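You operate a simulated robot arm through the tools that you are given. There is no shell and no other tool. Be economical: measure what you need, move in short steps, check, and stop when the job is done.

Carry out the task below with a simulated two-armed robot. There is one attempt and no reset: what you move stays moved.

JOB
Wipe out the wide tray, lay the glue tube in it and carry it off.
Fine: Wipe the dust off the floor of the tray with the shop rag and lay the rag back. Keep the tube level so that no glue drips. Carry the tray in both hands to the mower end of the work table. Drop nothing. What is to be rubbed or washed off counts as gone when no trace of it is left.
Where things are to end (x, y in the base frame): wide tray within 0.08 m of [0.49, -0.63].

Only the result counts: the job must be done as asked and must still hold three seconds after the hand-in. Knocking over, shifting, dropping, spilling or breaking anything else fails it.

ROBOT AND FRAMES
Two 7-joint arms with two-finger parallel grippers on one trunk, on a base that drives. Base frame: it is fixed to the floor where the robot stands at the start and does not move with it; the origin is under the middle of the robot, x ahead of it, y to its left, z up; the surface under the hand at the start is at about z = 0.8. Lengths are in m, angles in degrees, forces in N, time in s.
The left shoulder is at the start at [0.077, 0.182, 1.062], the right one opposite. With the tool pointing down near the work surface each hand reaches from about 0.32 to 0.76 m from the robot's upright axis, wherever it stands, measured 20 degrees to its own side. Places, roughly: wide tray inside [0.5, -0.3, 0.8]. Payload 3.91 kg a hand.
Tool frame (each hand has its own): the origin (TCP) lies between the finger pads and is the grasp point; the fingertips stand 0.03 m ahead of it; z points along the fingers, y is the line along which they close. The gripper opens to 0.11 m. The fingers are 0.02 m wide and 0.01 m thick; the gripper's body (0.048 by 0.112 m) begins 0.055 m behind the TCP.
Orientation is that of the tool frame in the base frame, as a unit quaternion [x, y, z, w]. With the fingers straight down and closing along the base's y, the tool's x points along the base's -x, its y along +y and its z along -z.

CONTROLS
- The arms move only by the tool jog_arm. It takes "left_rows", "right_rows" or both (then of equal length, played together; a hand with none holds still); each is a list of rows, each an object (a shift or turn left out is 0, a gripper value left out holds the last) with "dp": the shift along the tool's x, y, z in m, a list of three; "rot": the turn, a rotation vector about the tool's x, y, z in degrees, a list of three. In form: [{"dp": [dx, dy, dz], "rot": [ax, ay, az]}, ...]. A call has 1 to 10 rows; each row is the pose to reach, as a shift and turn from the pose commanded when the call began, along the tool's axes at that moment. "left_jaw" and "right_jaw" are, for a hand that has rows, the opening, from 0 (shut) to 1 (fully open), set as the call begins (left out, the last holds). Rows are played at 5 a second. More than 0.05 m and 8.6 degrees between two rows, or a gripper value outside its range, and nothing of the call is played. Where a pose cannot be reached the arm comes as near as it can. A force on the tool above 40 N (or 10 N above the force at the start of the call, whichever is more), or a blocked arm, ends the call early, and 0.2 s more pass. Each finger travels about 0.072 m/s and halts on what it meets, pressing with about 25 N; the grip force reading is that of the motor and also rises with nothing between the fingers. The clock runs only during rows and for 0.2 s after the last one: add rows that repeat a pose to give the fingers time. It gives the time, the measured TCP pose, the force on the tool (base axes), the opening and the grip force at its end, in the units of the frame above (readings bear some noise), with the torque about the TCP (base axes, N m) and any sound that the robot's microphone picked up.
- Cameras (640 x 400 px; columns grow to the right, rows downward): "scene" is now at [0.2247, -0.0214, 1.2457]; the picture's right is [-0.24, -0.97, 0.00], its down [-0.59, 0.15, -0.79] and it looks along [0.77, -0.19, -0.61] (base axes); focal length 214 px, centre (320, 200). "left" rides on the left gripper at [0.072, -0.017, -0.103] in its tool frame; the picture's right is [0.23, 0.97, 0.00], its down [-0.76, 0.18, -0.62] and it looks along [-0.61, 0.14, 0.78] (tool axes); focal length 222 px, centre (320, 200). "right" rides on the right gripper at [0.072, 0.017, -0.103] in its tool frame; the picture's right is [-0.23, 0.97, 0.00], its down [-0.76, -0.18, -0.62] and it looks along [-0.61, -0.14, 0.78] (tool axes); focal length 222 px, centre (320, 200). There is no depth. A picture from a camera that has moved, and an enlarged one, comes with that camera's place and axes in the base frame and with its lens.
- get_image(camera): a new picture of that camera. No time passes.
- move_column(by): slides the trunk up (or, below 0, down) by that many m; the arms and the scene camera ride with it, the base frame stays. It gives what a move gives, with no picture.
- base_move(legs): drives the robot by 1 to 6 legs, each [ahead, left, turn to the left] in m, m and degrees, along the robot's own axes; the way and the turn of a leg run together, so that a leg with both is an arc; at most 1.5 m and 180 degrees a leg. The arms and the cameras ride along, it lands a little off, and it stops where it bumps. It gives what a move gives.
- pan_tilt(pan, tilt): turns the head with the scene camera to pan (to the left, within 80 degrees either way) and tilt (down, from -29 to 69), counted from straight ahead of the robot. It gives what a move gives.
- zoom(camera, box): a new picture of the part [left, top, right, bottom] of that camera's present view, enlarged. No time passes.
- finish_job(): hands the job in; it is judged then, once.

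Go step by step. Nothing tells you exact positions but the pictures and the camera data: compare them with the known pose of the tool, close in by small moves and look again before you grip or let go. The budget is 120 turns and 92 pictures, counting those below and the enlarged ones. Unless the task says otherwise, let go and move clear before handing in, and close with one line.

The tools are called after "Call:" by a JSON object that holds its "fn" and its "kwargs". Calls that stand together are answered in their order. jog_arm: Moves the arms, as the interface text tells. Its arguments: {"type":"object","properties":{"left_rows":{"type":"array"},"left_jaw":{"type":"number"},"right_rows":{"type":"array"},"right_jaw":{"type":"number"}},"required":[]} The other tools are called the same way: move_column (by) slides the trunk up or down; base_move (legs) drives the base; pan_tilt (pan, tilt) turns the head that bears the scene camera; get_image (camera) takes a picture; zoom (camera, box) takes an enlarged picture of a part of a camera's view; finish_job () hands the job in.

At the start:

```text
t: 0.0
left_position: [0.4316, -0.0272, 1.0909]
left_orientation: [-0.001, 1.0, 0.0, 0.0]
left_force: [-0.7, 0.0, -0.4]
left_wrist_torque: [-0.03, 0.02, 0.03]
left_opening: 0.11
left_finger_force: 0.0
right_position: [0.3614, -0.3434, 1.1079]
right_orientation: [0.0, 1.0, 0.0, 0.001]
right_force: [0.4, -0.2, -0.6]
right_wrist_torque: [0.01, -0.02, 0.0]
right_opening: 0.1099
right_finger_force: 0.1
trunk travel left (down, up): [-0.325, 0.189]
robot x, y, heading: [-0.0023, 0.001, -0.0]
head pan, tilt: [-14.1, 37.4]
```

scene: 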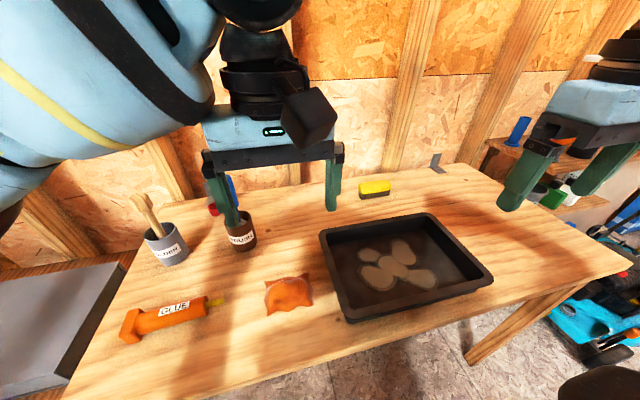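
right: 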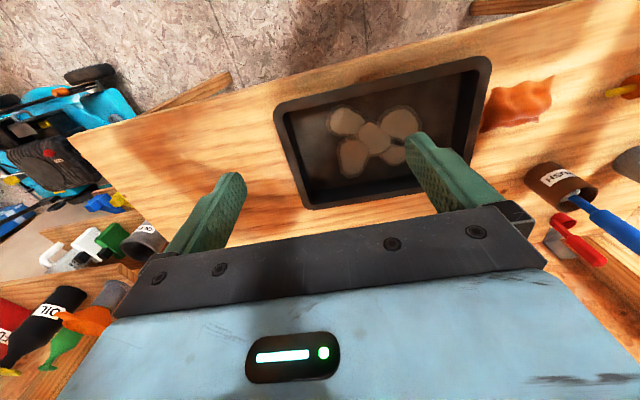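
left: 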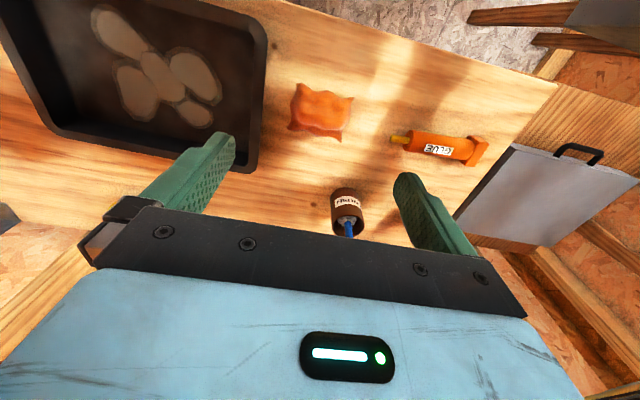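

I see the rag near (0.48, -0.01), the tube near (0.48, 0.21) with its nozzle towards -y, and the tray around (0.49, -0.27). I'll move the left hand aside over the tube and bring the right hand over the rag.

Call:
{"fn": "jog_arm", "kwargs": {"left_rows": [{"dp": [0, 0.045, 0]}, {"dp": [0, 0.09, 0]}, {"dp": [0, 0.135, 0]}, {"dp": [0, 0.18, 0]}, {"dp": [0, 0.22, 0]}, {"dp": [0, 0.26, 0]}, {"dp": [0, 0.28, 0]}, {"dp": [0, 0.28, 0]}], "right_rows": [{"dp": [-0.02, 0, 0]}, {"dp": [-0.04, 0.04, 0]}, {"dp": [-0.06, 0.08, 0]}, {"dp": [-0.08, 0.12, 0.02]}, {"dp": [-0.09, 0.165, 0.04]}, {"dp": [-0.1, 0.21, 0.06]}, {"dp": [-0.11, 0.25, 0.08]}, {"dp": [-0.12, 0.29, 0.1]}]}}

```text
refused: row 5 steps farther than a row can; nothing moved
```

The step was slightly too long, so I'll use shorter ones.

Call:
{"fn": "jog_arm", "kwargs": {"left_rows": [{"dp": [0, 0.045, 0]}, {"dp": [0, 0.09, 0]}, {"dp": [0, 0.135, 0]}, {"dp": [0, 0.18, 0]}, {"dp": [0, 0.22, 0]}, {"dp": [0, 0.26, 0]}, {"dp": [0, 0.28, 0]}, {"dp": [0, 0.28, 0]}, {"dp": [0, 0.28, 0]}, {"dp": [0, 0.28, 0]}], "right_rows": [{"dp": [-0.02, 0, 0]}, {"dp": [-0.04, 0.04, 0]}, {"dp": [-0.06, 0.08, 0]}, {"dp": [-0.08, 0.12, 0.0]}, {"dp": [-0.09, 0.16, 0.02]}, {"dp": [-0.1, 0.2, 0.04]}, {"dp": [-0.11, 0.24, 0.06]}, {"dp": [-0.12, 0.28, 0.08]}, {"dp": [-0.12, 0.32, 0.1]}, {"dp": [-0.12, 0.33, 0.12]}]}}

Call:
{"fn": "get_image", "kwargs": {"camera": "right"}}

Call:
{"fn": "get_image", "kwargs": {"camera": "scene"}}

Call:
{"fn": "get_image", "kwargs": {"camera": "left"}}

```text
t: 2.2
left_position: [0.4309, 0.2514, 1.0903]
left_orientation: [-0.001, 1.0, 0.0, 0.0]
left_force: [0.4, -0.2, -0.1]
left_wrist_torque: [0.0, 0.04, 0.0]
left_opening: 0.1102
left_finger_force: 0.0
right_position: [0.4849, -0.1323, 1.0056]
right_orientation: [0.0, 1.0, 0.0, 0.0]
right_force: [0.4, -0.4, -1.0]
right_wrist_torque: [0.0, -0.01, 0.02]
right_opening: 0.1099
right_finger_force: 0.1
right hand out of reach, approached as far as the arm can: row 7, 8, 9, 10
trunk travel left (down, up): [-0.325, 0.189]
robot x, y, heading: [-0.0011, -0.0026, -0.3]
head pan, tilt: [-14.1, 37.4]
```

```text
88 pictures are left
camera right: at [0.4118, -0.1154, 1.1114], right [0.23, 0.97, 0.0], down [0.76, -0.18, 0.62], along [0.61, -0.14, -0.78], focal length 222 px, centre (320, 200)
```

right: 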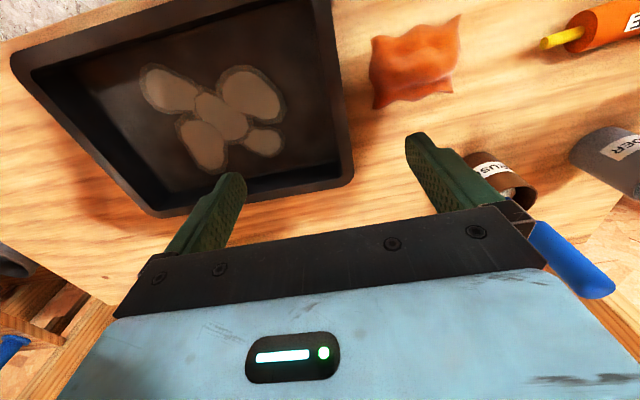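

```text
87 pictures are left
camera scene: at [0.2249, -0.0215, 1.2456], right [-0.24, -0.97, 0.0], down [-0.59, 0.15, -0.79], along [0.77, -0.19, -0.61], focal length 214 px, centre (320, 200)
```

scene: 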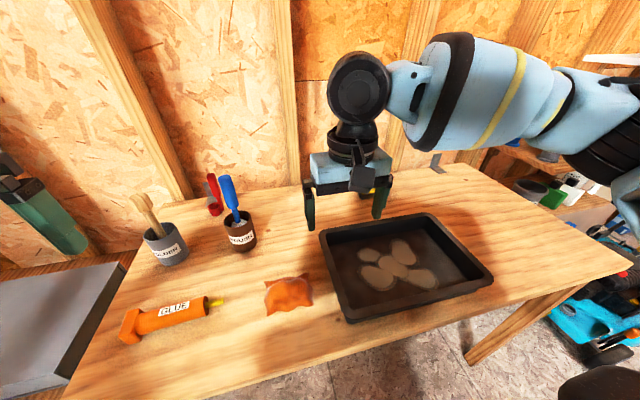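

```text
86 pictures are left
camera left: at [0.359, 0.2333, 1.1938], right [-0.23, 0.97, 0.0], down [0.76, 0.18, 0.62], along [0.61, 0.14, -0.78], focal length 222 px, centre (320, 200)
```

left: 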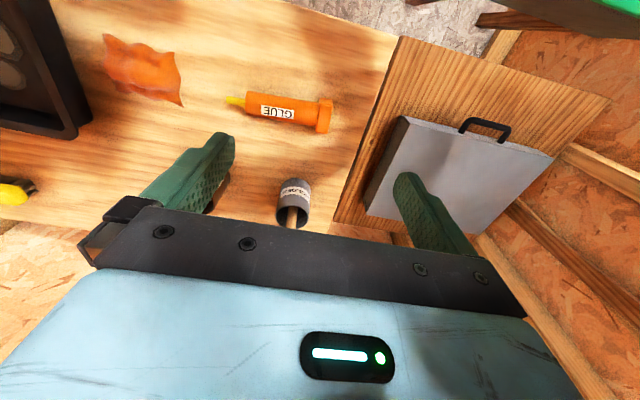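

The right hand cannot reach the rag from here; it stopped at y -0.13. I'll drive the base a little to the left, then look again.

Call:
{"fn": "base_move", "kwargs": {"legs": [[0, 0.17, 0]]}}

Call:
{"fn": "zoom", "kwargs": {"camera": "right", "box": [160, 0, 480, 200]}}

```text
t: 4.3
left_position: [0.431, 0.4226, 1.0901]
left_orientation: [0.0, 1.0, -0.001, 0.0]
left_force: [0.6, -0.4, -0.1]
left_wrist_torque: [0.01, -0.02, 0.0]
left_opening: 0.1098
left_finger_force: 0.0
right_position: [0.4861, 0.0377, 1.0071]
right_orientation: [0.0, 1.0, -0.001, 0.002]
right_force: [-0.2, 0.8, 0.8]
right_wrist_torque: [-0.01, 0.02, -0.03]
right_opening: 0.1101
right_finger_force: 0.1
trunk travel left (down, up): [-0.325, 0.189]
robot x, y, heading: [-0.004, 0.1722, 0.2]
head pan, tilt: [-14.1, 37.4]
```

```text
2.00 times, centred on (320, 100) of right
camera zoom: at [0.4114, 0.0551, 1.1116], right [0.23, 0.97, 0.0], down [0.76, -0.18, 0.62], along [0.61, -0.14, -0.78], focal length 444 px, centre (320, 400)
```

zoom: 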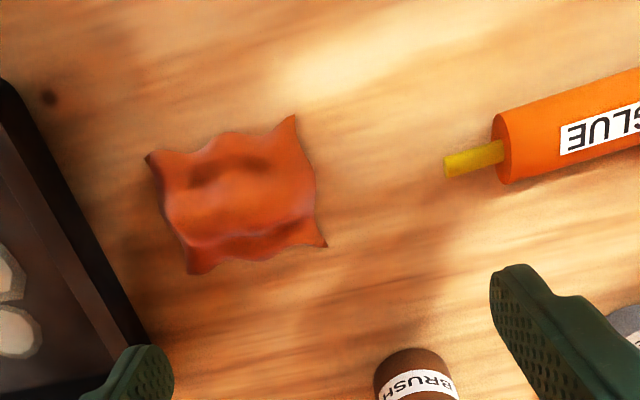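

The rag lies about square, x 0.44 to 0.516 and y -0.06 to 0.035. I'll centre over it and turn the gripper about 90° to grip across its shorter side.

Call:
{"fn": "jog_arm", "kwargs": {"right_rows": [{"dp": [0.002, -0.01, 0], "rot": [0, 0, 8.5]}, {"dp": [0.004, -0.02, 0], "rot": [0, 0, 17]}, {"dp": [0.006, -0.03, 0], "rot": [0, 0, 25.5]}, {"dp": [0.008, -0.04, 0], "rot": [0, 0, 34]}, {"dp": [0.008, -0.05, 0], "rot": [0, 0, 42.5]}, {"dp": [0.008, -0.05, 0], "rot": [0, 0, 51]}, {"dp": [0.008, -0.05, 0], "rot": [0, 0, 59.5]}, {"dp": [0.008, -0.05, 0], "rot": [0, 0, 68]}, {"dp": [0.008, -0.05, 0], "rot": [0, 0, 76.5]}, {"dp": [0.008, -0.05, 0], "rot": [0, 0, 85]}], "right_jaw": 1}}

Call:
{"fn": "get_image", "kwargs": {"camera": "right"}}

```text
t: 6.5
left_position: [0.4309, 0.4217, 1.0903]
left_orientation: [0.001, 1.0, -0.001, 0.0]
left_force: [0.4, 0.2, -0.8]
left_wrist_torque: [0.0, 0.03, 0.02]
left_opening: 0.1102
left_finger_force: 0.0
right_position: [0.4767, -0.0113, 1.0061]
right_orientation: [0.677, 0.736, 0.001, 0.001]
right_force: [-0.6, -1.2, 0.5]
right_wrist_torque: [-0.02, 0.0, 0.03]
right_opening: 0.1098
right_finger_force: 0.0
trunk travel left (down, up): [-0.325, 0.189]
robot x, y, heading: [-0.0001, 0.1689, -0.1]
head pan, tilt: [-14.1, 37.4]
```

```text
84 pictures are left
camera right: at [0.4866, 0.0615, 1.1115], right [0.99, -0.14, 0.0], down [-0.11, -0.77, 0.62], along [-0.09, -0.62, -0.78], focal length 222 px, centre (320, 200)
```

right: 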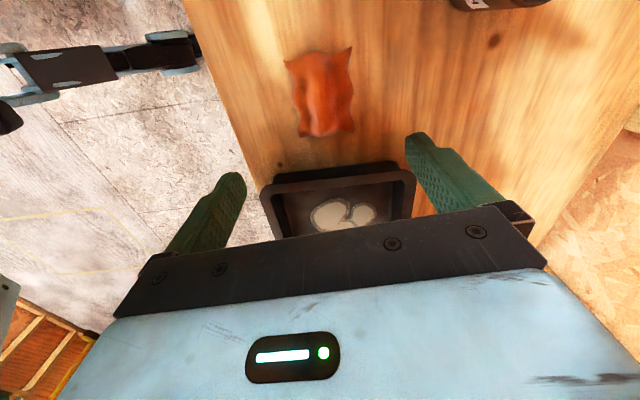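

The gripper is centred over the rag. I'll finish the turn and descend to just above it.

Call:
{"fn": "jog_arm", "kwargs": {"right_rows": [{"dp": [0, 0, 0.04], "rot": [0, 0, 5]}, {"dp": [0, 0, 0.08], "rot": [0, 0, 5]}, {"dp": [0, 0, 0.12], "rot": [0, 0, 5]}, {"dp": [0, 0, 0.13], "rot": [0, 0, 5]}, {"dp": [0, 0, 0.13], "rot": [0, 0, 5]}]}}

Call:
{"fn": "get_image", "kwargs": {"camera": "right"}}

Call:
{"fn": "get_image", "kwargs": {"camera": "scene"}}

```text
t: 7.7
left_position: [0.43, 0.4222, 1.0909]
left_orientation: [-0.001, 1.0, 0.001, -0.001]
left_force: [-0.9, -0.4, -1.2]
left_wrist_torque: [-0.01, -0.01, -0.03]
left_opening: 0.1102
left_finger_force: 0.1
right_position: [0.4763, -0.0136, 0.8763]
right_orientation: [0.707, 0.707, 0.0, 0.001]
right_force: [0.4, 0.2, 0.4]
right_wrist_torque: [0.03, 0.02, -0.03]
right_opening: 0.1099
right_finger_force: 0.0
trunk travel left (down, up): [-0.325, 0.189]
robot x, y, heading: [-0.0008, 0.1692, -0.0]
head pan, tilt: [-14.1, 37.4]
```

```text
83 pictures are left
camera right: at [0.4925, 0.0606, 0.9813], right [0.97, -0.23, 0.0], down [-0.18, -0.76, 0.62], along [-0.14, -0.61, -0.78], focal length 222 px, centre (320, 200)
```

right: 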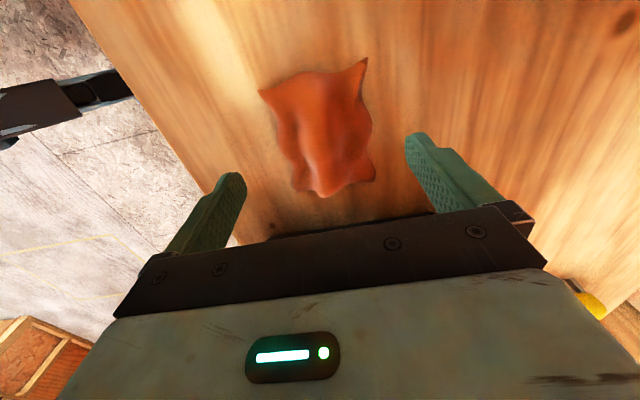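

```text
82 pictures are left
camera scene: at [0.2247, 0.149, 1.2457], right [-0.24, -0.97, 0.0], down [-0.59, 0.15, -0.79], along [0.77, -0.19, -0.61], focal length 214 px, centre (320, 200)
```

scene: 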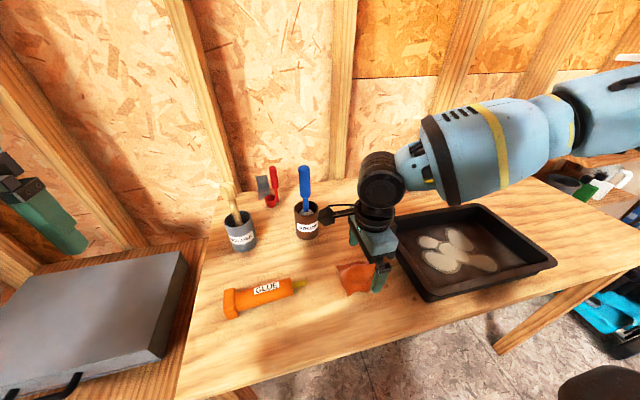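

The fingers straddle the rag. I'll descend so the tips are just above the table.

Call:
{"fn": "jog_arm", "kwargs": {"right_rows": [{"dp": [0, 0, 0.02]}, {"dp": [0, 0, 0.03]}, {"dp": [0, 0, 0.036]}, {"dp": [0, 0, 0.039]}, {"dp": [0, 0, 0.039]}]}}

Call:
{"fn": "get_image", "kwargs": {"camera": "right"}}

Call:
{"fn": "zoom", "kwargs": {"camera": "scene", "box": [290, 220, 450, 320]}}

```text
t: 8.9
left_position: [0.4318, 0.4221, 1.0915]
left_orientation: [0.0, 1.0, 0.0, 0.0]
left_force: [1.1, 0.3, -0.1]
left_wrist_torque: [0.0, 0.03, 0.01]
left_opening: 0.1101
left_finger_force: 0.1
right_position: [0.4768, -0.0119, 0.8368]
right_orientation: [0.708, 0.707, 0.001, 0.0]
right_force: [1.3, 0.2, 0.0]
right_wrist_torque: [-0.01, 0.0, 0.02]
right_opening: 0.1102
right_finger_force: 0.0
trunk travel left (down, up): [-0.325, 0.189]
robot x, y, heading: [-0.0016, 0.1697, -0.2]
head pan, tilt: [-14.1, 37.4]
```

```text
81 pictures are left
camera right: at [0.4927, 0.0602, 0.9427], right [0.97, -0.23, 0.0], down [-0.18, -0.76, 0.62], along [-0.14, -0.61, -0.78], focal length 222 px, centre (320, 200)
```

right: 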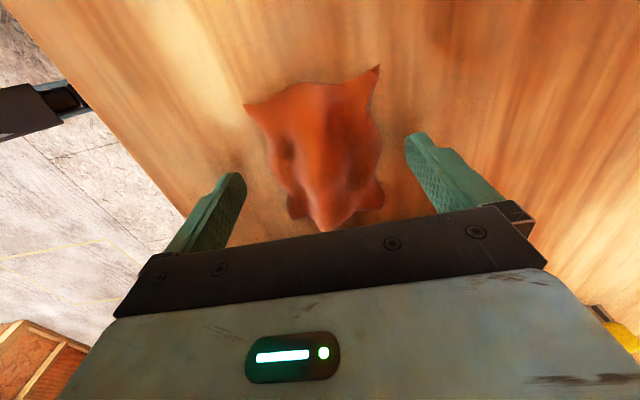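

```text
4.00 times, centred on (370, 270) of scene
camera zoom: at [0.2247, 0.149, 1.2457], right [-0.24, -0.97, 0.0], down [-0.59, 0.15, -0.79], along [0.77, -0.19, -0.61], focal length 858 px, centre (120, -80)
```

zoom: 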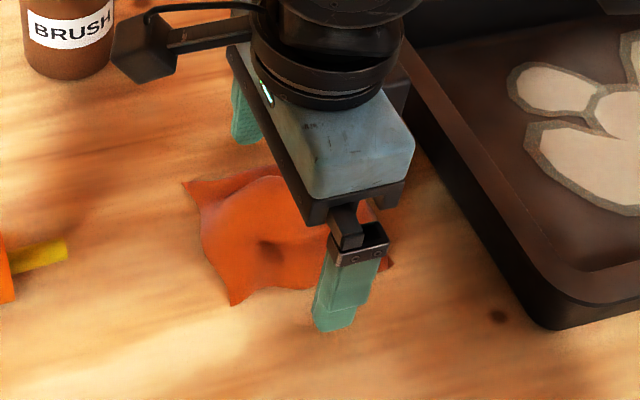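

The fingers are either side of the rag. I'll go a few mm lower and close.

Call:
{"fn": "jog_arm", "kwargs": {"right_rows": [{"dp": [0, 0, 0.002]}, {"dp": [0, 0, 0.002]}, {"dp": [0, 0, 0.002]}, {"dp": [0, 0, 0.002]}, {"dp": [0, 0, 0.002]}, {"dp": [0, 0, 0.002]}], "right_jaw": 0}}

Call:
{"fn": "get_image", "kwargs": {"camera": "right"}}

```text
t: 10.3
left_position: [0.4303, 0.4231, 1.0904]
left_orientation: [0.0, 1.0, 0.0, -0.001]
left_force: [1.3, -0.4, -0.1]
left_wrist_torque: [0.01, 0.01, 0.03]
left_opening: 0.1099
left_finger_force: 0.1
right_position: [0.4778, -0.0112, 0.8367]
right_orientation: [0.707, 0.708, 0.001, 0.0]
right_force: [1.2, 0.2, 3.3]
right_wrist_torque: [-0.04, 0.05, 0.0]
right_opening: 0.0738
right_finger_force: 25.1
trunk travel left (down, up): [-0.325, 0.189]
robot x, y, heading: [0.0055, 0.1712, 0.3]
head pan, tilt: [-14.1, 37.4]
```

```text
79 pictures are left
camera right: at [0.4926, 0.0604, 0.9409], right [0.97, -0.23, 0.0], down [-0.18, -0.76, 0.62], along [-0.14, -0.61, -0.78], focal length 222 px, centre (320, 200)
```

right: 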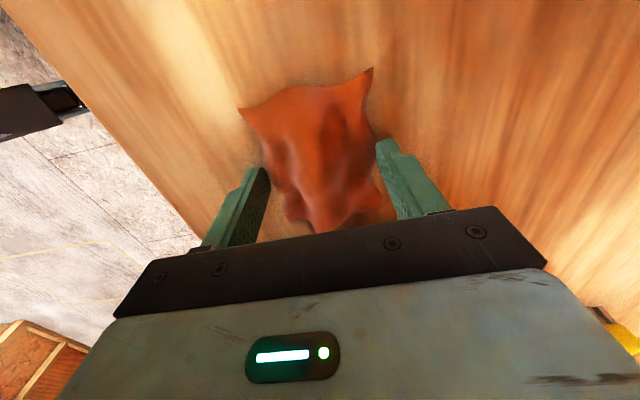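

The rag is held at 0.074 opening with 25 N. I'll lift it and check.

Call:
{"fn": "jog_arm", "kwargs": {"right_rows": [{"dp": [0, 0, -0.02]}, {"dp": [0, 0, -0.05]}, {"dp": [0, 0, -0.09]}, {"dp": [0, 0, -0.12]}, {"dp": [0, 0, -0.12]}]}}

Call:
{"fn": "get_image", "kwargs": {"camera": "right"}}

Call:
{"fn": "get_image", "kwargs": {"camera": "scene"}}

```text
t: 11.5
left_position: [0.4307, 0.4224, 1.0906]
left_orientation: [0.0, 1.0, 0.001, 0.0]
left_force: [0.1, 0.5, 0.4]
left_wrist_torque: [-0.02, -0.01, 0.01]
left_opening: 0.1101
left_finger_force: 0.0
right_position: [0.4771, -0.0116, 0.9542]
right_orientation: [0.707, 0.707, 0.0, 0.0]
right_force: [-0.8, -0.3, -0.7]
right_wrist_torque: [0.0, 0.0, 0.01]
right_opening: 0.0739
right_finger_force: 24.9
trunk travel left (down, up): [-0.325, 0.189]
robot x, y, heading: [0.0002, 0.1712, -0.1]
head pan, tilt: [-14.1, 37.4]
```

```text
78 pictures are left
camera right: at [0.4933, 0.0602, 1.0604], right [0.97, -0.23, 0.0], down [-0.18, -0.76, 0.62], along [-0.14, -0.61, -0.78], focal length 222 px, centre (320, 200)
```

right: 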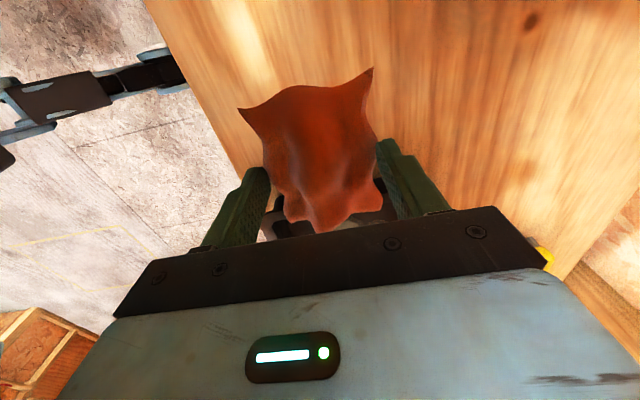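

```text
77 pictures are left
camera scene: at [0.2249, 0.149, 1.2456], right [-0.24, -0.97, 0.0], down [-0.59, 0.15, -0.79], along [0.77, -0.19, -0.61], focal length 214 px, centre (320, 200)
```

scene: 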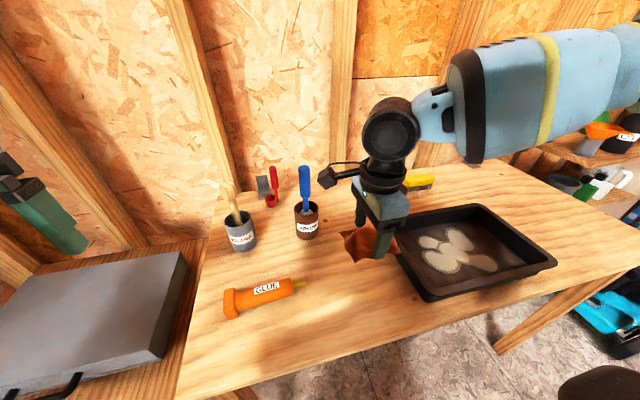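

The rag is lifted securely. I'll zoom on the tray to measure the floor and the dust.

Call:
{"fn": "zoom", "kwargs": {"camera": "scene", "box": [370, 190, 570, 315]}}

```text
3.20 times, centred on (470, 252) of scene
camera zoom: at [0.2249, 0.149, 1.2456], right [-0.24, -0.97, 0.0], down [-0.59, 0.15, -0.79], along [0.77, -0.19, -0.61], focal length 686 px, centre (-160, 32)
```

zoom: 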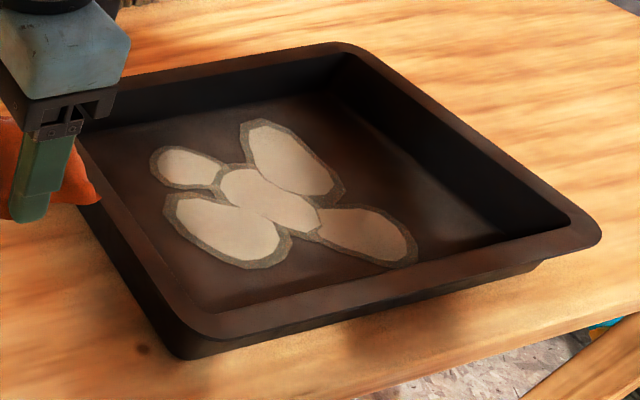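

The dust spans roughly x 0.405–0.57, y -0.34 to -0.18. I'll carry the rag over the tray centre and turn the gripper back, so that the rag's long side lies across x.

Call:
{"fn": "jog_arm", "kwargs": {"right_rows": [{"dp": [-0.025, 0, 0], "rot": [0, 0, -8.5]}, {"dp": [-0.05, 0, 0], "rot": [0, 0, -17]}, {"dp": [-0.075, 0.005, 0], "rot": [0, 0, -25.5]}, {"dp": [-0.1, 0.01, 0], "rot": [0, 0, -34]}, {"dp": [-0.125, 0.013, 0], "rot": [0, 0, -42.5]}, {"dp": [-0.15, 0.013, 0], "rot": [0, 0, -51]}, {"dp": [-0.175, 0.013, 0], "rot": [0, 0, -59.5]}, {"dp": [-0.2, 0.013, 0], "rot": [0, 0, -68]}, {"dp": [-0.225, 0.013, 0], "rot": [0, 0, -76.5]}, {"dp": [-0.248, 0.013, 0], "rot": [0, 0, -85]}]}}

Call:
{"fn": "get_image", "kwargs": {"camera": "right"}}

Call:
{"fn": "get_image", "kwargs": {"camera": "scene"}}

```text
t: 13.7
left_position: [0.4305, 0.423, 1.0904]
left_orientation: [0.0, 1.0, -0.001, 0.0]
left_force: [-0.9, 0.4, 0.1]
left_wrist_torque: [0.03, 0.0, 0.0]
left_opening: 0.1102
left_finger_force: 0.1
right_position: [0.491, -0.2608, 0.9553]
right_orientation: [0.043, 0.999, 0.0, -0.001]
right_force: [-0.2, 1.1, -0.5]
right_wrist_torque: [0.0, -0.02, 0.0]
right_opening: 0.0738
right_finger_force: 25.2
trunk travel left (down, up): [-0.325, 0.189]
robot x, y, heading: [0.0001, 0.1702, 0.2]
head pan, tilt: [-14.1, 37.4]
```

```text
75 pictures are left
camera right: at [0.4178, -0.2377, 1.0602], right [0.31, 0.95, 0.0], down [0.74, -0.24, 0.62], along [0.59, -0.19, -0.78], focal length 222 px, centre (320, 200)
```

right: 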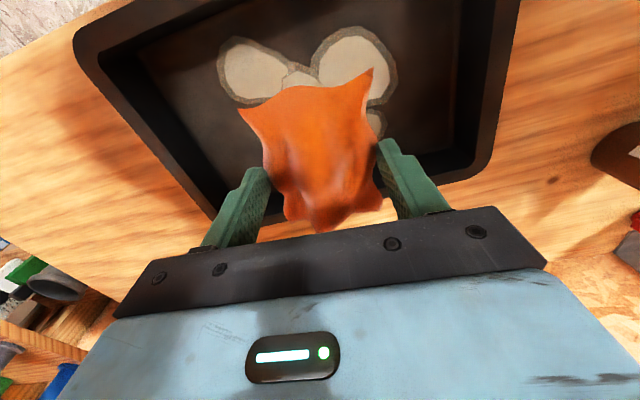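

```text
74 pictures are left
camera scene: at [0.2246, 0.1486, 1.2457], right [-0.24, -0.97, 0.0], down [-0.59, 0.15, -0.79], along [0.77, -0.19, -0.61], focal length 214 px, centre (320, 200)
```

scene: 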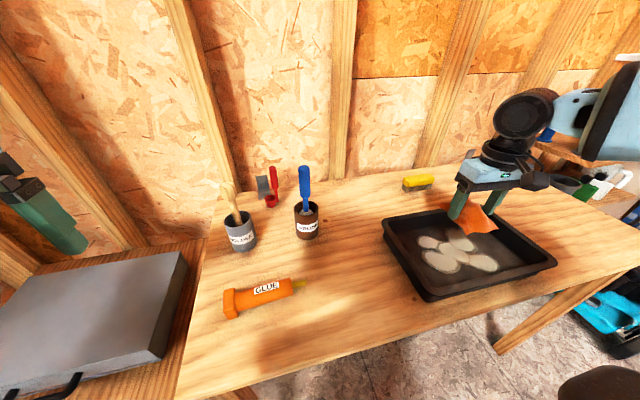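

The rag is above the middle of the dust. I'll straighten the gripper and lower it to just above the tray floor.

Call:
{"fn": "jog_arm", "kwargs": {"right_rows": [{"dp": [0, 0, 0.03], "rot": [0, 0, -5]}, {"dp": [0, 0, 0.06], "rot": [0, 0, -5]}, {"dp": [0, 0, 0.085], "rot": [0, 0, -5]}, {"dp": [0, 0, 0.1], "rot": [0, 0, -5]}, {"dp": [0, 0, 0.105], "rot": [0, 0, -5]}, {"dp": [0, 0, 0.11], "rot": [0, 0, -5]}, {"dp": [0, 0, 0.11], "rot": [0, 0, -5]}]}}

Call:
{"fn": "get_image", "kwargs": {"camera": "scene"}}

```text
t: 15.3
left_position: [0.43, 0.4223, 1.0899]
left_orientation: [-0.001, 1.0, 0.0, 0.0]
left_force: [0.1, -0.7, 0.0]
left_wrist_torque: [0.01, -0.03, -0.02]
left_opening: 0.11
left_finger_force: 0.0
right_position: [0.4898, -0.2606, 0.8458]
right_orientation: [0.0, 1.0, 0.0, 0.001]
right_force: [0.5, -0.1, -0.8]
right_wrist_torque: [-0.03, 0.03, 0.0]
right_opening: 0.0739
right_finger_force: 24.8
trunk travel left (down, up): [-0.325, 0.189]
robot x, y, heading: [-0.0001, 0.1684, -0.1]
head pan, tilt: [-14.1, 37.4]
```

```text
73 pictures are left
camera scene: at [0.2246, 0.149, 1.2457], right [-0.24, -0.97, 0.0], down [-0.59, 0.15, -0.79], along [0.77, -0.19, -0.61], focal length 214 px, centre (320, 200)
```

scene: 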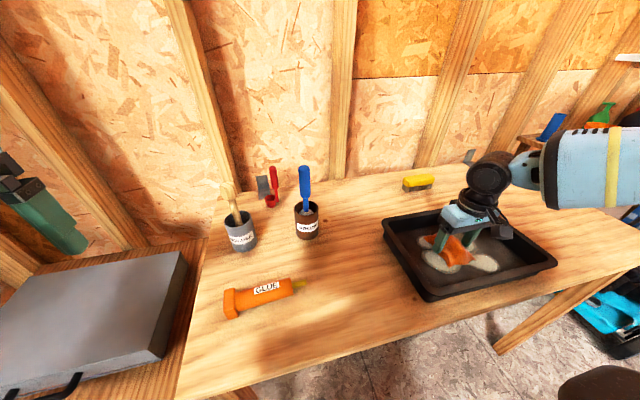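

The rag is just above the floor. I'll step down in small increments to feel contact.

Call:
{"fn": "jog_arm", "kwargs": {"right_rows": [{"dp": [0, 0, 0.002]}, {"dp": [0, 0, 0.004]}, {"dp": [0, 0, 0.006]}, {"dp": [0, 0, 0.006]}]}}

```text
t: 16.3
left_position: [0.4295, 0.4236, 1.0904]
left_orientation: [0.0, 1.0, 0.0, 0.001]
left_force: [-0.1, 0.3, 0.4]
left_wrist_torque: [-0.02, 0.01, -0.01]
left_opening: 0.11
left_finger_force: 0.0
right_position: [0.4897, -0.26, 0.8405]
right_orientation: [0.0, 1.0, -0.001, 0.003]
right_force: [-1.3, -1.9, 16.7]
right_wrist_torque: [0.11, 0.49, 0.0]
right_opening: 0.0739
right_finger_force: 25.1
trunk travel left (down, up): [-0.325, 0.189]
robot x, y, heading: [-0.0013, 0.1686, 0.0]
head pan, tilt: [-14.1, 37.4]
```

Contact is at about z 0.840. I'll ease off slightly and wipe in a serpentine over the dust.

Call:
{"fn": "jog_arm", "kwargs": {"right_rows": [{"dp": [0, 0.03, -0.001]}, {"dp": [0, 0.06, -0.001]}, {"dp": [0.035, 0.06, -0.001]}, {"dp": [0.035, 0.03, -0.001]}, {"dp": [0.035, 0, -0.001]}, {"dp": [0.035, -0.03, -0.001]}, {"dp": [0.035, -0.06, -0.001]}, {"dp": [0, -0.06, -0.001]}, {"dp": [0, -0.03, -0.001]}, {"dp": [0, 0, -0.001]}]}}

Call:
{"fn": "get_image", "kwargs": {"camera": "scene"}}

```text
t: 18.5
left_position: [0.4313, 0.4226, 1.09]
left_orientation: [0.001, 1.0, 0.0, 0.0]
left_force: [0.5, -0.6, 0.2]
left_wrist_torque: [-0.02, 0.02, 0.01]
left_opening: 0.1099
left_finger_force: 0.0
right_position: [0.4901, -0.26, 0.8404]
right_orientation: [0.0, 1.0, -0.001, 0.0]
right_force: [-0.2, -3.9, 9.0]
right_wrist_torque: [-0.07, 0.03, 0.05]
right_opening: 0.0739
right_finger_force: 24.6
trunk travel left (down, up): [-0.325, 0.189]
robot x, y, heading: [-0.0017, 0.1692, -0.1]
head pan, tilt: [-14.1, 37.4]
```

```text
72 pictures are left
camera scene: at [0.2244, 0.1497, 1.2458], right [-0.24, -0.97, 0.0], down [-0.59, 0.15, -0.79], along [0.77, -0.19, -0.61], focal length 214 px, centre (320, 200)
```

scene: 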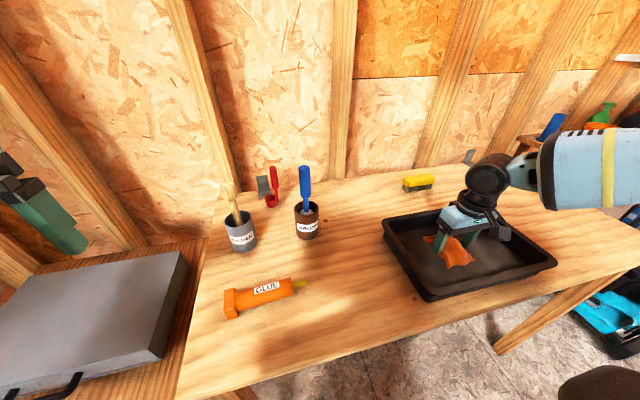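

The near part looks clean and the tray did not move. I'll wipe the far half and repeat the middle.

Call:
{"fn": "jog_arm", "kwargs": {"right_rows": [{"dp": [0, 0.03, 0]}, {"dp": [0, 0.06, 0]}, {"dp": [-0.035, 0.06, 0]}, {"dp": [-0.035, 0.03, 0]}, {"dp": [-0.035, 0, 0]}, {"dp": [-0.035, -0.03, 0]}, {"dp": [-0.035, -0.06, 0]}, {"dp": [0, -0.06, 0]}, {"dp": [0, -0.03, 0]}, {"dp": [0, 0, 0]}]}}

Call:
{"fn": "jog_arm", "kwargs": {"right_rows": [{"dp": [0, 0, -0.03]}, {"dp": [0, 0, -0.07]}, {"dp": [0, 0, -0.11]}, {"dp": [0, 0.04, -0.12]}, {"dp": [0, 0.08, -0.12]}, {"dp": [0, 0.12, -0.12]}, {"dp": [0, 0.16, -0.12]}, {"dp": [0, 0.2, -0.12]}]}}

Call:
{"fn": "zoom", "kwargs": {"camera": "scene", "box": [370, 190, 570, 315]}}

```text
t: 20.7
left_position: [0.4308, 0.4228, 1.0905]
left_orientation: [-0.001, 1.0, 0.0, 0.0]
left_force: [0.2, -0.2, -0.1]
left_wrist_torque: [-0.02, -0.07, 0.01]
left_opening: 0.1099
left_finger_force: 0.1
right_position: [0.4895, -0.2601, 0.8409]
right_orientation: [0.0, 1.0, 0.0, 0.001]
right_force: [1.1, -2.5, 6.9]
right_wrist_torque: [-0.04, 0.06, 0.03]
right_opening: 0.0739
right_finger_force: 24.5
trunk travel left (down, up): [-0.325, 0.189]
robot x, y, heading: [0.0003, 0.1687, 0.0]
head pan, tilt: [-14.1, 37.4]
```

```text
t: 22.5
left_position: [0.4309, 0.4238, 1.0912]
left_orientation: [0.001, 1.0, 0.0, 0.0]
left_force: [0.6, -0.3, -0.1]
left_wrist_torque: [0.01, 0.04, 0.01]
left_opening: 0.1102
left_finger_force: 0.1
right_position: [0.4909, -0.0592, 0.9586]
right_orientation: [0.001, 1.0, -0.001, 0.0]
right_force: [0.6, -0.5, -0.3]
right_wrist_torque: [-0.01, 0.03, 0.01]
right_opening: 0.0737
right_finger_force: 25.5
trunk travel left (down, up): [-0.325, 0.189]
robot x, y, heading: [-0.0015, 0.1694, -0.2]
head pan, tilt: [-14.1, 37.4]
```

```text
3.20 times, centred on (470, 252) of scene
camera zoom: at [0.225, 0.15, 1.2456], right [-0.24, -0.97, 0.0], down [-0.59, 0.15, -0.79], along [0.77, -0.19, -0.61], focal length 686 px, centre (-160, 32)
```

zoom: 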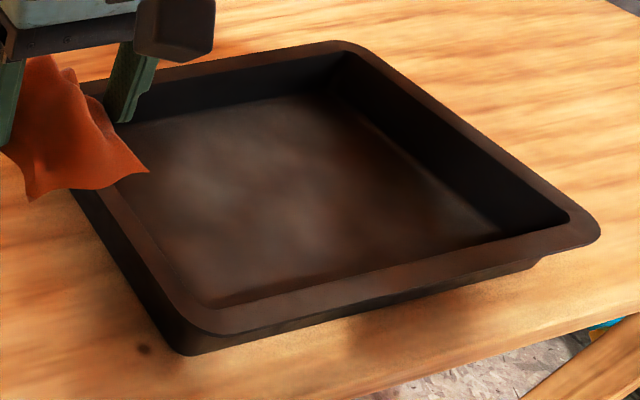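

The dust patches seem gone. I'll look more closely for any faint trace.

Call:
{"fn": "zoom", "kwargs": {"camera": "scene", "box": [410, 210, 510, 272]}}

Call:
{"fn": "get_image", "kwargs": {"camera": "right"}}

```text
6.40 times, centred on (460, 241) of scene
camera zoom: at [0.225, 0.15, 1.2456], right [-0.24, -0.97, 0.0], down [-0.59, 0.15, -0.79], along [0.77, -0.19, -0.61], focal length 1373 px, centre (-576, -62)
```

zoom: 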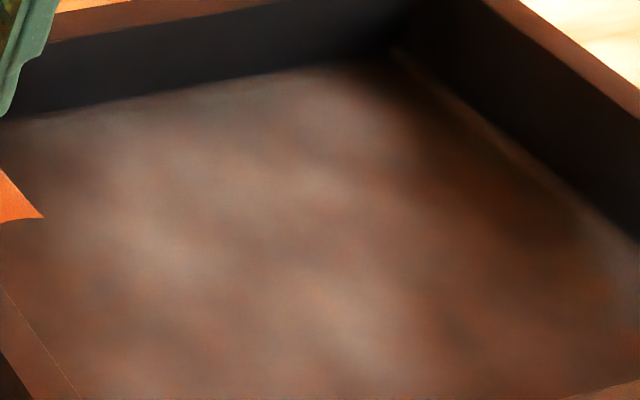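

```text
69 pictures are left
camera right: at [0.417, -0.0418, 1.0644], right [0.23, 0.97, 0.0], down [0.76, -0.18, 0.62], along [0.61, -0.14, -0.78], focal length 222 px, centre (320, 200)
```

right: 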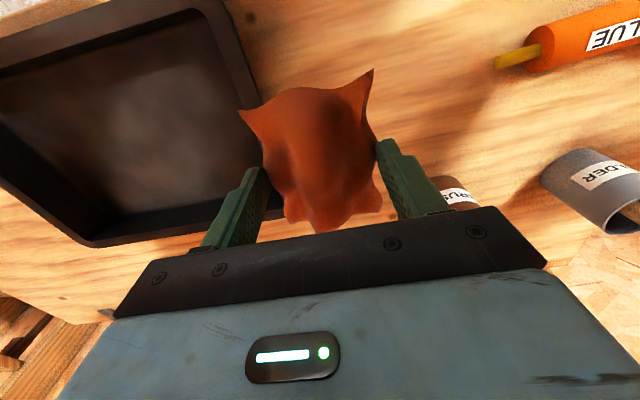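

The floor shows no sharp-edged patches left, only shading. Now I'll return the rag to its old spot with its original orientation.

Call:
{"fn": "jog_arm", "kwargs": {"right_rows": [{"dp": [0.004, 0.01, 0], "rot": [0, 0, 8.5]}, {"dp": [0.008, 0.02, 0], "rot": [0, 0, 17]}, {"dp": [0.012, 0.03, 0], "rot": [0, 0, 25.5]}, {"dp": [0.014, 0.04, 0], "rot": [0, 0, 34]}, {"dp": [0.014, 0.048, 0], "rot": [0, 0, 42.5]}, {"dp": [0.014, 0.048, 0], "rot": [0, 0, 51]}, {"dp": [0.014, 0.048, 0], "rot": [0, 0, 59.5]}, {"dp": [0.014, 0.048, 0], "rot": [0, 0, 68]}, {"dp": [0.014, 0.048, 0], "rot": [0, 0, 76.5]}, {"dp": [0.014, 0.048, 0], "rot": [0, 0, 85]}]}}

Call:
{"fn": "jog_arm", "kwargs": {"right_rows": [{"dp": [0, 0, 0.03], "rot": [0, 0, 5]}, {"dp": [0, 0, 0.06], "rot": [0, 0, 5]}, {"dp": [0, 0, 0.09], "rot": [0, 0, 5]}, {"dp": [0, 0, 0.11], "rot": [0, 0, 5]}, {"dp": [0, 0, 0.115], "rot": [0, 0, 5]}, {"dp": [0, 0, 0.118], "rot": [0, 0, 5]}, {"dp": [0, 0, 0.12], "rot": [0, 0, 5]}, {"dp": [0, 0, 0.121], "rot": [0, 0, 5]}]}}

Call:
{"fn": "get_image", "kwargs": {"camera": "scene"}}

```text
t: 24.7
left_position: [0.43, 0.4232, 1.0901]
left_orientation: [0.0, 1.0, 0.0, 0.0]
left_force: [-0.7, -0.3, 0.4]
left_wrist_torque: [-0.02, 0.0, 0.02]
left_opening: 0.1099
left_finger_force: 0.1
right_position: [0.4755, -0.0115, 0.9596]
right_orientation: [0.676, 0.737, 0.0, 0.001]
right_force: [0.7, -0.2, -0.2]
right_wrist_torque: [-0.01, 0.0, 0.04]
right_opening: 0.0737
right_finger_force: 25.5
trunk travel left (down, up): [-0.325, 0.189]
robot x, y, heading: [0.0003, 0.1714, -0.2]
head pan, tilt: [-14.1, 37.4]
```

```text
t: 26.5
left_position: [0.4297, 0.4215, 1.0897]
left_orientation: [0.0, 1.0, 0.0, 0.0]
left_force: [-0.2, 0.1, 0.2]
left_wrist_torque: [-0.01, -0.02, 0.01]
left_opening: 0.1102
left_finger_force: 0.0
right_position: [0.4755, -0.012, 0.8382]
right_orientation: [0.707, 0.707, 0.001, 0.001]
right_force: [0.8, -0.1, -0.8]
right_wrist_torque: [-0.01, -0.02, 0.01]
right_opening: 0.0738
right_finger_force: 24.7
trunk travel left (down, up): [-0.325, 0.189]
robot x, y, heading: [0.0025, 0.1686, 0.1]
head pan, tilt: [-14.1, 37.4]
```

```text
68 pictures are left
camera scene: at [0.2247, 0.149, 1.2457], right [-0.24, -0.97, 0.0], down [-0.59, 0.15, -0.79], along [0.77, -0.19, -0.61], focal length 214 px, centre (320, 200)
```

scene: 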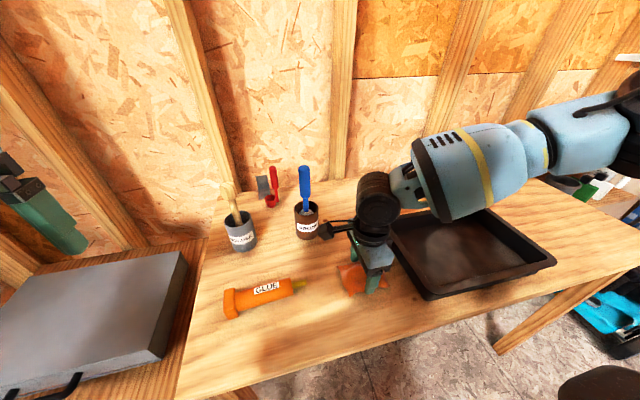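

The rag is about 2 mm above the table. I'll set it down, open and lift away.

Call:
{"fn": "jog_arm", "kwargs": {"right_rows": [{"dp": [0, 0, 0.001]}, {"dp": [0, 0, 0.002]}, {"dp": [0, 0, 0.0025]}]}}

Call:
{"fn": "jog_arm", "kwargs": {"right_rows": [{"dp": [0, 0, 0]}, {"dp": [0, 0, 0]}, {"dp": [0, 0, 0]}, {"dp": [0, 0, 0]}, {"dp": [0, 0, -0.02]}, {"dp": [0, 0, -0.05]}, {"dp": [0, 0, -0.09]}, {"dp": [0, 0, -0.13]}, {"dp": [0, 0, -0.17]}], "right_jaw": 1}}

Call:
{"fn": "get_image", "kwargs": {"camera": "right"}}

```text
t: 27.3
left_position: [0.4309, 0.4232, 1.0893]
left_orientation: [-0.001, 1.0, 0.0, 0.0]
left_force: [-0.6, 1.0, 0.2]
left_wrist_torque: [-0.03, 0.03, -0.01]
left_opening: 0.1099
left_finger_force: 0.0
right_position: [0.4769, -0.0128, 0.8365]
right_orientation: [0.707, 0.707, 0.0, 0.002]
right_force: [0.1, 1.0, 0.3]
right_wrist_torque: [0.03, -0.01, -0.02]
right_opening: 0.0736
right_finger_force: 25.3
trunk travel left (down, up): [-0.325, 0.189]
robot x, y, heading: [0.0006, 0.1696, -0.1]
head pan, tilt: [-14.1, 37.4]
```

```text
t: 29.3
left_position: [0.4311, 0.4221, 1.091]
left_orientation: [0.0, 1.0, -0.001, 0.0]
left_force: [-1.1, -0.4, 1.0]
left_wrist_torque: [0.02, -0.04, 0.0]
left_opening: 0.1098
left_finger_force: 0.1
right_position: [0.4769, -0.0129, 1.0059]
right_orientation: [0.706, 0.708, 0.0, 0.0]
right_force: [-0.2, -0.6, 0.0]
right_wrist_torque: [0.0, -0.02, 0.02]
right_opening: 0.11
right_finger_force: 0.0
trunk travel left (down, up): [-0.325, 0.189]
robot x, y, heading: [0.0021, 0.168, 0.0]
head pan, tilt: [-14.1, 37.4]
```

```text
67 pictures are left
camera right: at [0.4919, 0.0609, 1.1118], right [0.97, -0.23, 0.0], down [-0.18, -0.76, 0.62], along [-0.14, -0.61, -0.78], focal length 222 px, centre (320, 200)
```

right: 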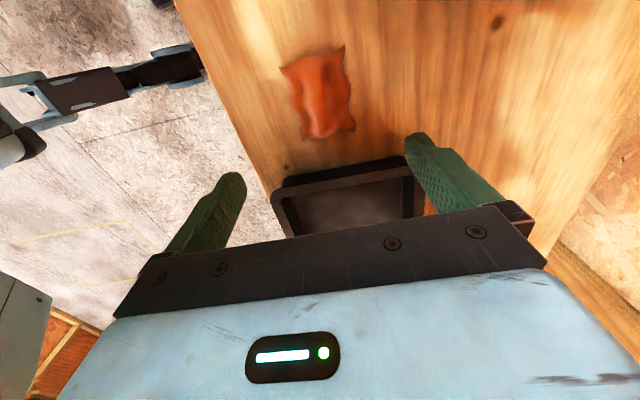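

The rag is laid back. I'll turn the right hand back and move it off to the right, and turn the left hand 90° to grip the tube across its body.

Call:
{"fn": "jog_arm", "kwargs": {"right_rows": [{"dp": [-0.02, 0, -0.01], "rot": [0, 0, -8.5]}, {"dp": [-0.04, 0, -0.02], "rot": [0, 0, -17]}, {"dp": [-0.06, 0, -0.03], "rot": [0, 0, -25.5]}, {"dp": [-0.08, 0, -0.04], "rot": [0, 0, -34]}, {"dp": [-0.1, 0, -0.05], "rot": [0, 0, -42.5]}, {"dp": [-0.12, 0, -0.06], "rot": [0, 0, -51]}, {"dp": [-0.14, 0, -0.07], "rot": [0, 0, -59.5]}, {"dp": [-0.16, 0, -0.08], "rot": [0, 0, -68]}, {"dp": [-0.18, 0, -0.08], "rot": [0, 0, -76.5]}, {"dp": [-0.2, 0, -0.08], "rot": [0, 0, -85]}], "left_rows": [{"dp": [-0.005, 0, 0.0], "rot": [0, 0, -8.5]}, {"dp": [-0.01, -0.005, 0.0], "rot": [0, 0, -17]}, {"dp": [-0.015, -0.01, 0.0], "rot": [0, 0, -25.5]}, {"dp": [-0.02, -0.015, 0.0], "rot": [0, 0, -34]}, {"dp": [-0.025, -0.02, 0.0], "rot": [0, 0, -42.5]}, {"dp": [-0.03, -0.025, 0.0], "rot": [0, 0, -51]}, {"dp": [-0.035, -0.03, 0.0], "rot": [0, 0, -59.5]}, {"dp": [-0.04, -0.035, 0.0], "rot": [0, 0, -68]}, {"dp": [-0.045, -0.04, 0.0], "rot": [0, 0, -76.5]}, {"dp": [-0.047, -0.045, 0.0], "rot": [0, 0, -85]}]}}

Call:
{"fn": "base_move", "kwargs": {"legs": [[0, -0.16, 0]]}}

Call:
{"fn": "get_image", "kwargs": {"camera": "left"}}

Call:
{"fn": "get_image", "kwargs": {"camera": "scene"}}

```text
t: 31.5
left_position: [0.4776, 0.3762, 1.0906]
left_orientation: [-0.676, 0.737, -0.001, 0.0]
left_force: [-0.1, 0.2, 0.9]
left_wrist_torque: [0.04, -0.01, 0.04]
left_opening: 0.1099
left_finger_force: 0.0
right_position: [0.4744, -0.2131, 1.0875]
right_orientation: [0.043, 0.999, 0.0, -0.001]
right_force: [0.3, 0.4, -0.1]
right_wrist_torque: [-0.01, 0.01, 0.0]
right_opening: 0.1096
right_finger_force: 0.0
trunk travel left (down, up): [-0.325, 0.189]
robot x, y, heading: [-0.0008, 0.1715, 0.1]
head pan, tilt: [-14.1, 37.4]
```

```text
t: 33.6
left_position: [0.4767, 0.2182, 1.0914]
left_orientation: [-0.676, 0.737, 0.0, 0.001]
left_force: [0.3, 0.0, -0.4]
left_wrist_torque: [-0.01, 0.01, 0.02]
left_opening: 0.11
left_finger_force: 0.0
right_position: [0.4758, -0.3714, 1.0865]
right_orientation: [0.043, 0.999, 0.0, 0.001]
right_force: [-0.2, 0.1, 0.0]
right_wrist_torque: [0.02, 0.0, -0.02]
right_opening: 0.1101
right_finger_force: 0.0
trunk travel left (down, up): [-0.325, 0.189]
robot x, y, heading: [-0.0024, 0.0103, -0.1]
head pan, tilt: [-14.1, 37.4]
```

```text
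66 pictures are left
camera left: at [0.4886, 0.1421, 1.194], right [-0.99, -0.14, 0.0], down [-0.11, 0.77, 0.62], along [-0.09, 0.62, -0.78], focal length 222 px, centre (320, 200)
```

left: 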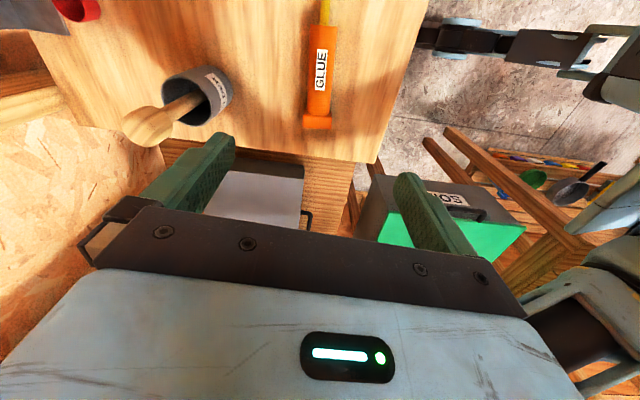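

```text
65 pictures are left
camera scene: at [0.2247, -0.011, 1.2457], right [-0.24, -0.97, 0.0], down [-0.59, 0.15, -0.79], along [0.77, -0.19, -0.61], focal length 214 px, centre (320, 200)
```

scene: 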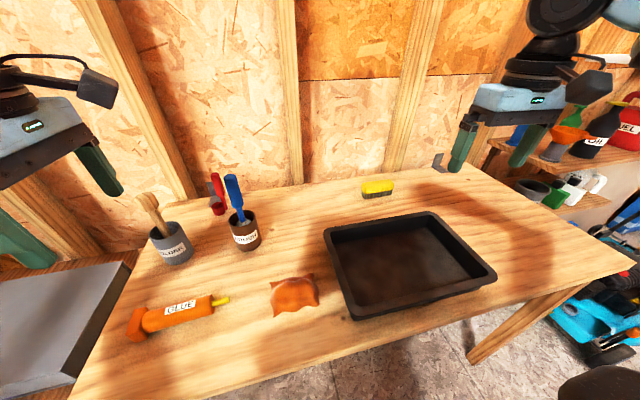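

The tube's body axis runs from about (0.484, 0.145) to (0.474, 0.261), tilted about 5°. I'll turn the left hand 10° further to be square to it, centre it and descend partway.

Call:
{"fn": "jog_arm", "kwargs": {"left_rows": [{"dp": [0.006, -0.001, 0.03], "rot": [0, 0, -5]}, {"dp": [0.013, -0.003, 0.07], "rot": [0, 0, -10]}, {"dp": [0.013, -0.003, 0.11], "rot": [0, 0, -10]}, {"dp": [0.013, -0.003, 0.15], "rot": [0, 0, -10]}, {"dp": [0.013, -0.003, 0.18], "rot": [0, 0, -10]}, {"dp": [0.013, -0.003, 0.18], "rot": [0, 0, -10]}]}}

Call:
{"fn": "get_image", "kwargs": {"camera": "left"}}

Call:
{"fn": "get_image", "kwargs": {"camera": "scene"}}

```text
t: 35.0
left_position: [0.4792, 0.205, 0.9108]
left_orientation: [0.738, -0.675, 0.001, 0.0]
left_force: [-0.5, 0.8, 0.8]
left_wrist_torque: [0.01, 0.01, -0.01]
left_opening: 0.1101
left_finger_force: 0.0
right_position: [0.4764, -0.3713, 1.0864]
right_orientation: [0.044, 0.999, 0.0, 0.0]
right_force: [-0.1, 0.3, 0.0]
right_wrist_torque: [-0.02, 0.01, -0.01]
right_opening: 0.1098
right_finger_force: 0.1
trunk travel left (down, up): [-0.325, 0.189]
robot x, y, heading: [0.0007, 0.0059, -0.1]
head pan, tilt: [-14.1, 37.4]
```

```text
64 pictures are left
camera left: at [0.5028, 0.1318, 1.0144], right [-0.95, -0.31, 0.0], down [-0.24, 0.74, 0.62], along [-0.19, 0.59, -0.78], focal length 222 px, centre (320, 200)
```

left: 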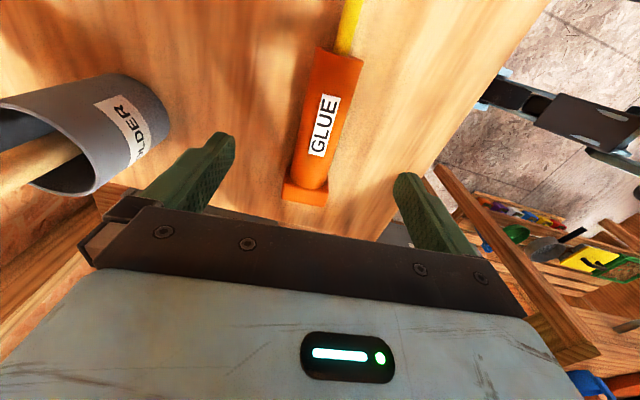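

```text
63 pictures are left
camera scene: at [0.2246, -0.0109, 1.2457], right [-0.24, -0.97, 0.0], down [-0.59, 0.15, -0.79], along [0.77, -0.19, -0.61], focal length 214 px, centre (320, 200)
```

scene: 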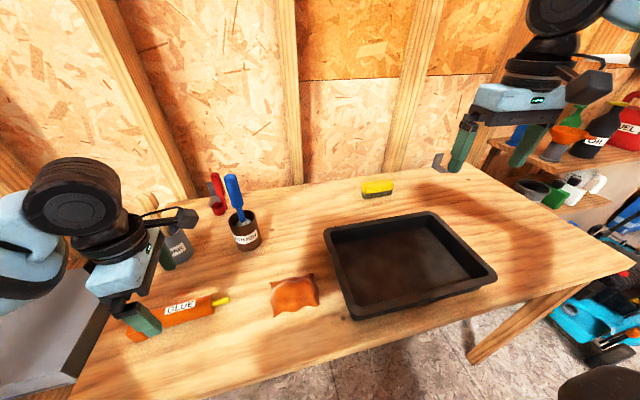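

The tube is centred between the fingers. I'll descend to grip height.

Call:
{"fn": "jog_arm", "kwargs": {"left_rows": [{"dp": [0, 0, 0.03]}, {"dp": [0, 0, 0.055]}, {"dp": [0, 0, 0.068]}, {"dp": [0, 0, 0.073]}, {"dp": [0, 0, 0.073]}]}}

Call:
{"fn": "get_image", "kwargs": {"camera": "left"}}

```text
t: 36.2
left_position: [0.479, 0.2045, 0.8382]
left_orientation: [0.738, -0.675, 0.0, 0.0]
left_force: [0.4, -0.4, 0.8]
left_wrist_torque: [0.06, -0.01, -0.01]
left_opening: 0.1102
left_finger_force: 0.1
right_position: [0.4766, -0.3717, 1.0866]
right_orientation: [0.044, 0.999, 0.0, 0.001]
right_force: [-0.7, 0.4, -0.1]
right_wrist_torque: [-0.04, -0.04, 0.0]
right_opening: 0.1099
right_finger_force: 0.2
trunk travel left (down, up): [-0.325, 0.189]
robot x, y, heading: [0.0003, 0.0113, 0.3]
head pan, tilt: [-14.1, 37.4]
```

```text
62 pictures are left
camera left: at [0.5034, 0.1325, 0.9414], right [-0.95, -0.31, 0.0], down [-0.24, 0.74, 0.62], along [-0.19, 0.59, -0.78], focal length 222 px, centre (320, 200)
```

left: 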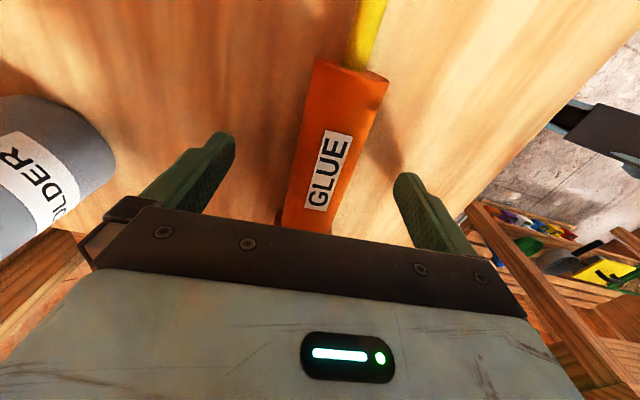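

The tube sits between the fingers. Closing.

Call:
{"fn": "jog_arm", "kwargs": {"left_rows": [{"dp": [0, 0, 0]}, {"dp": [0, 0, 0]}, {"dp": [0, 0, 0]}, {"dp": [0, 0, 0]}, {"dp": [0, 0, 0]}, {"dp": [0, 0, 0]}], "left_jaw": 0}}

Call:
{"fn": "get_image", "kwargs": {"camera": "left"}}

```text
t: 37.6
left_position: [0.4795, 0.2045, 0.8386]
left_orientation: [0.738, -0.674, 0.0, -0.001]
left_force: [-0.6, -0.6, -0.5]
left_wrist_torque: [-0.04, 0.02, 0.0]
left_opening: 0.0365
left_finger_force: 25.7
right_position: [0.4757, -0.3713, 1.0871]
right_orientation: [0.043, 0.999, 0.0, 0.001]
right_force: [0.3, -0.2, -0.4]
right_wrist_torque: [-0.04, -0.01, 0.02]
right_opening: 0.11
right_finger_force: 0.1
trunk travel left (down, up): [-0.325, 0.189]
robot x, y, heading: [-0.0007, 0.0107, -0.0]
head pan, tilt: [-14.1, 37.4]
```

```text
61 pictures are left
camera left: at [0.5033, 0.1324, 0.9415], right [-0.95, -0.31, 0.0], down [-0.24, 0.74, 0.62], along [-0.19, 0.59, -0.78], focal length 222 px, centre (320, 200)
```

left: 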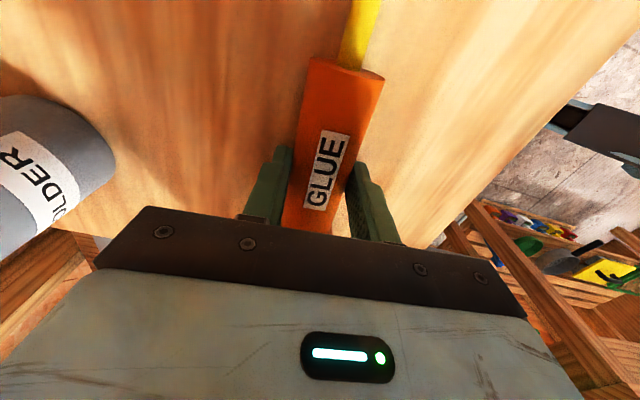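

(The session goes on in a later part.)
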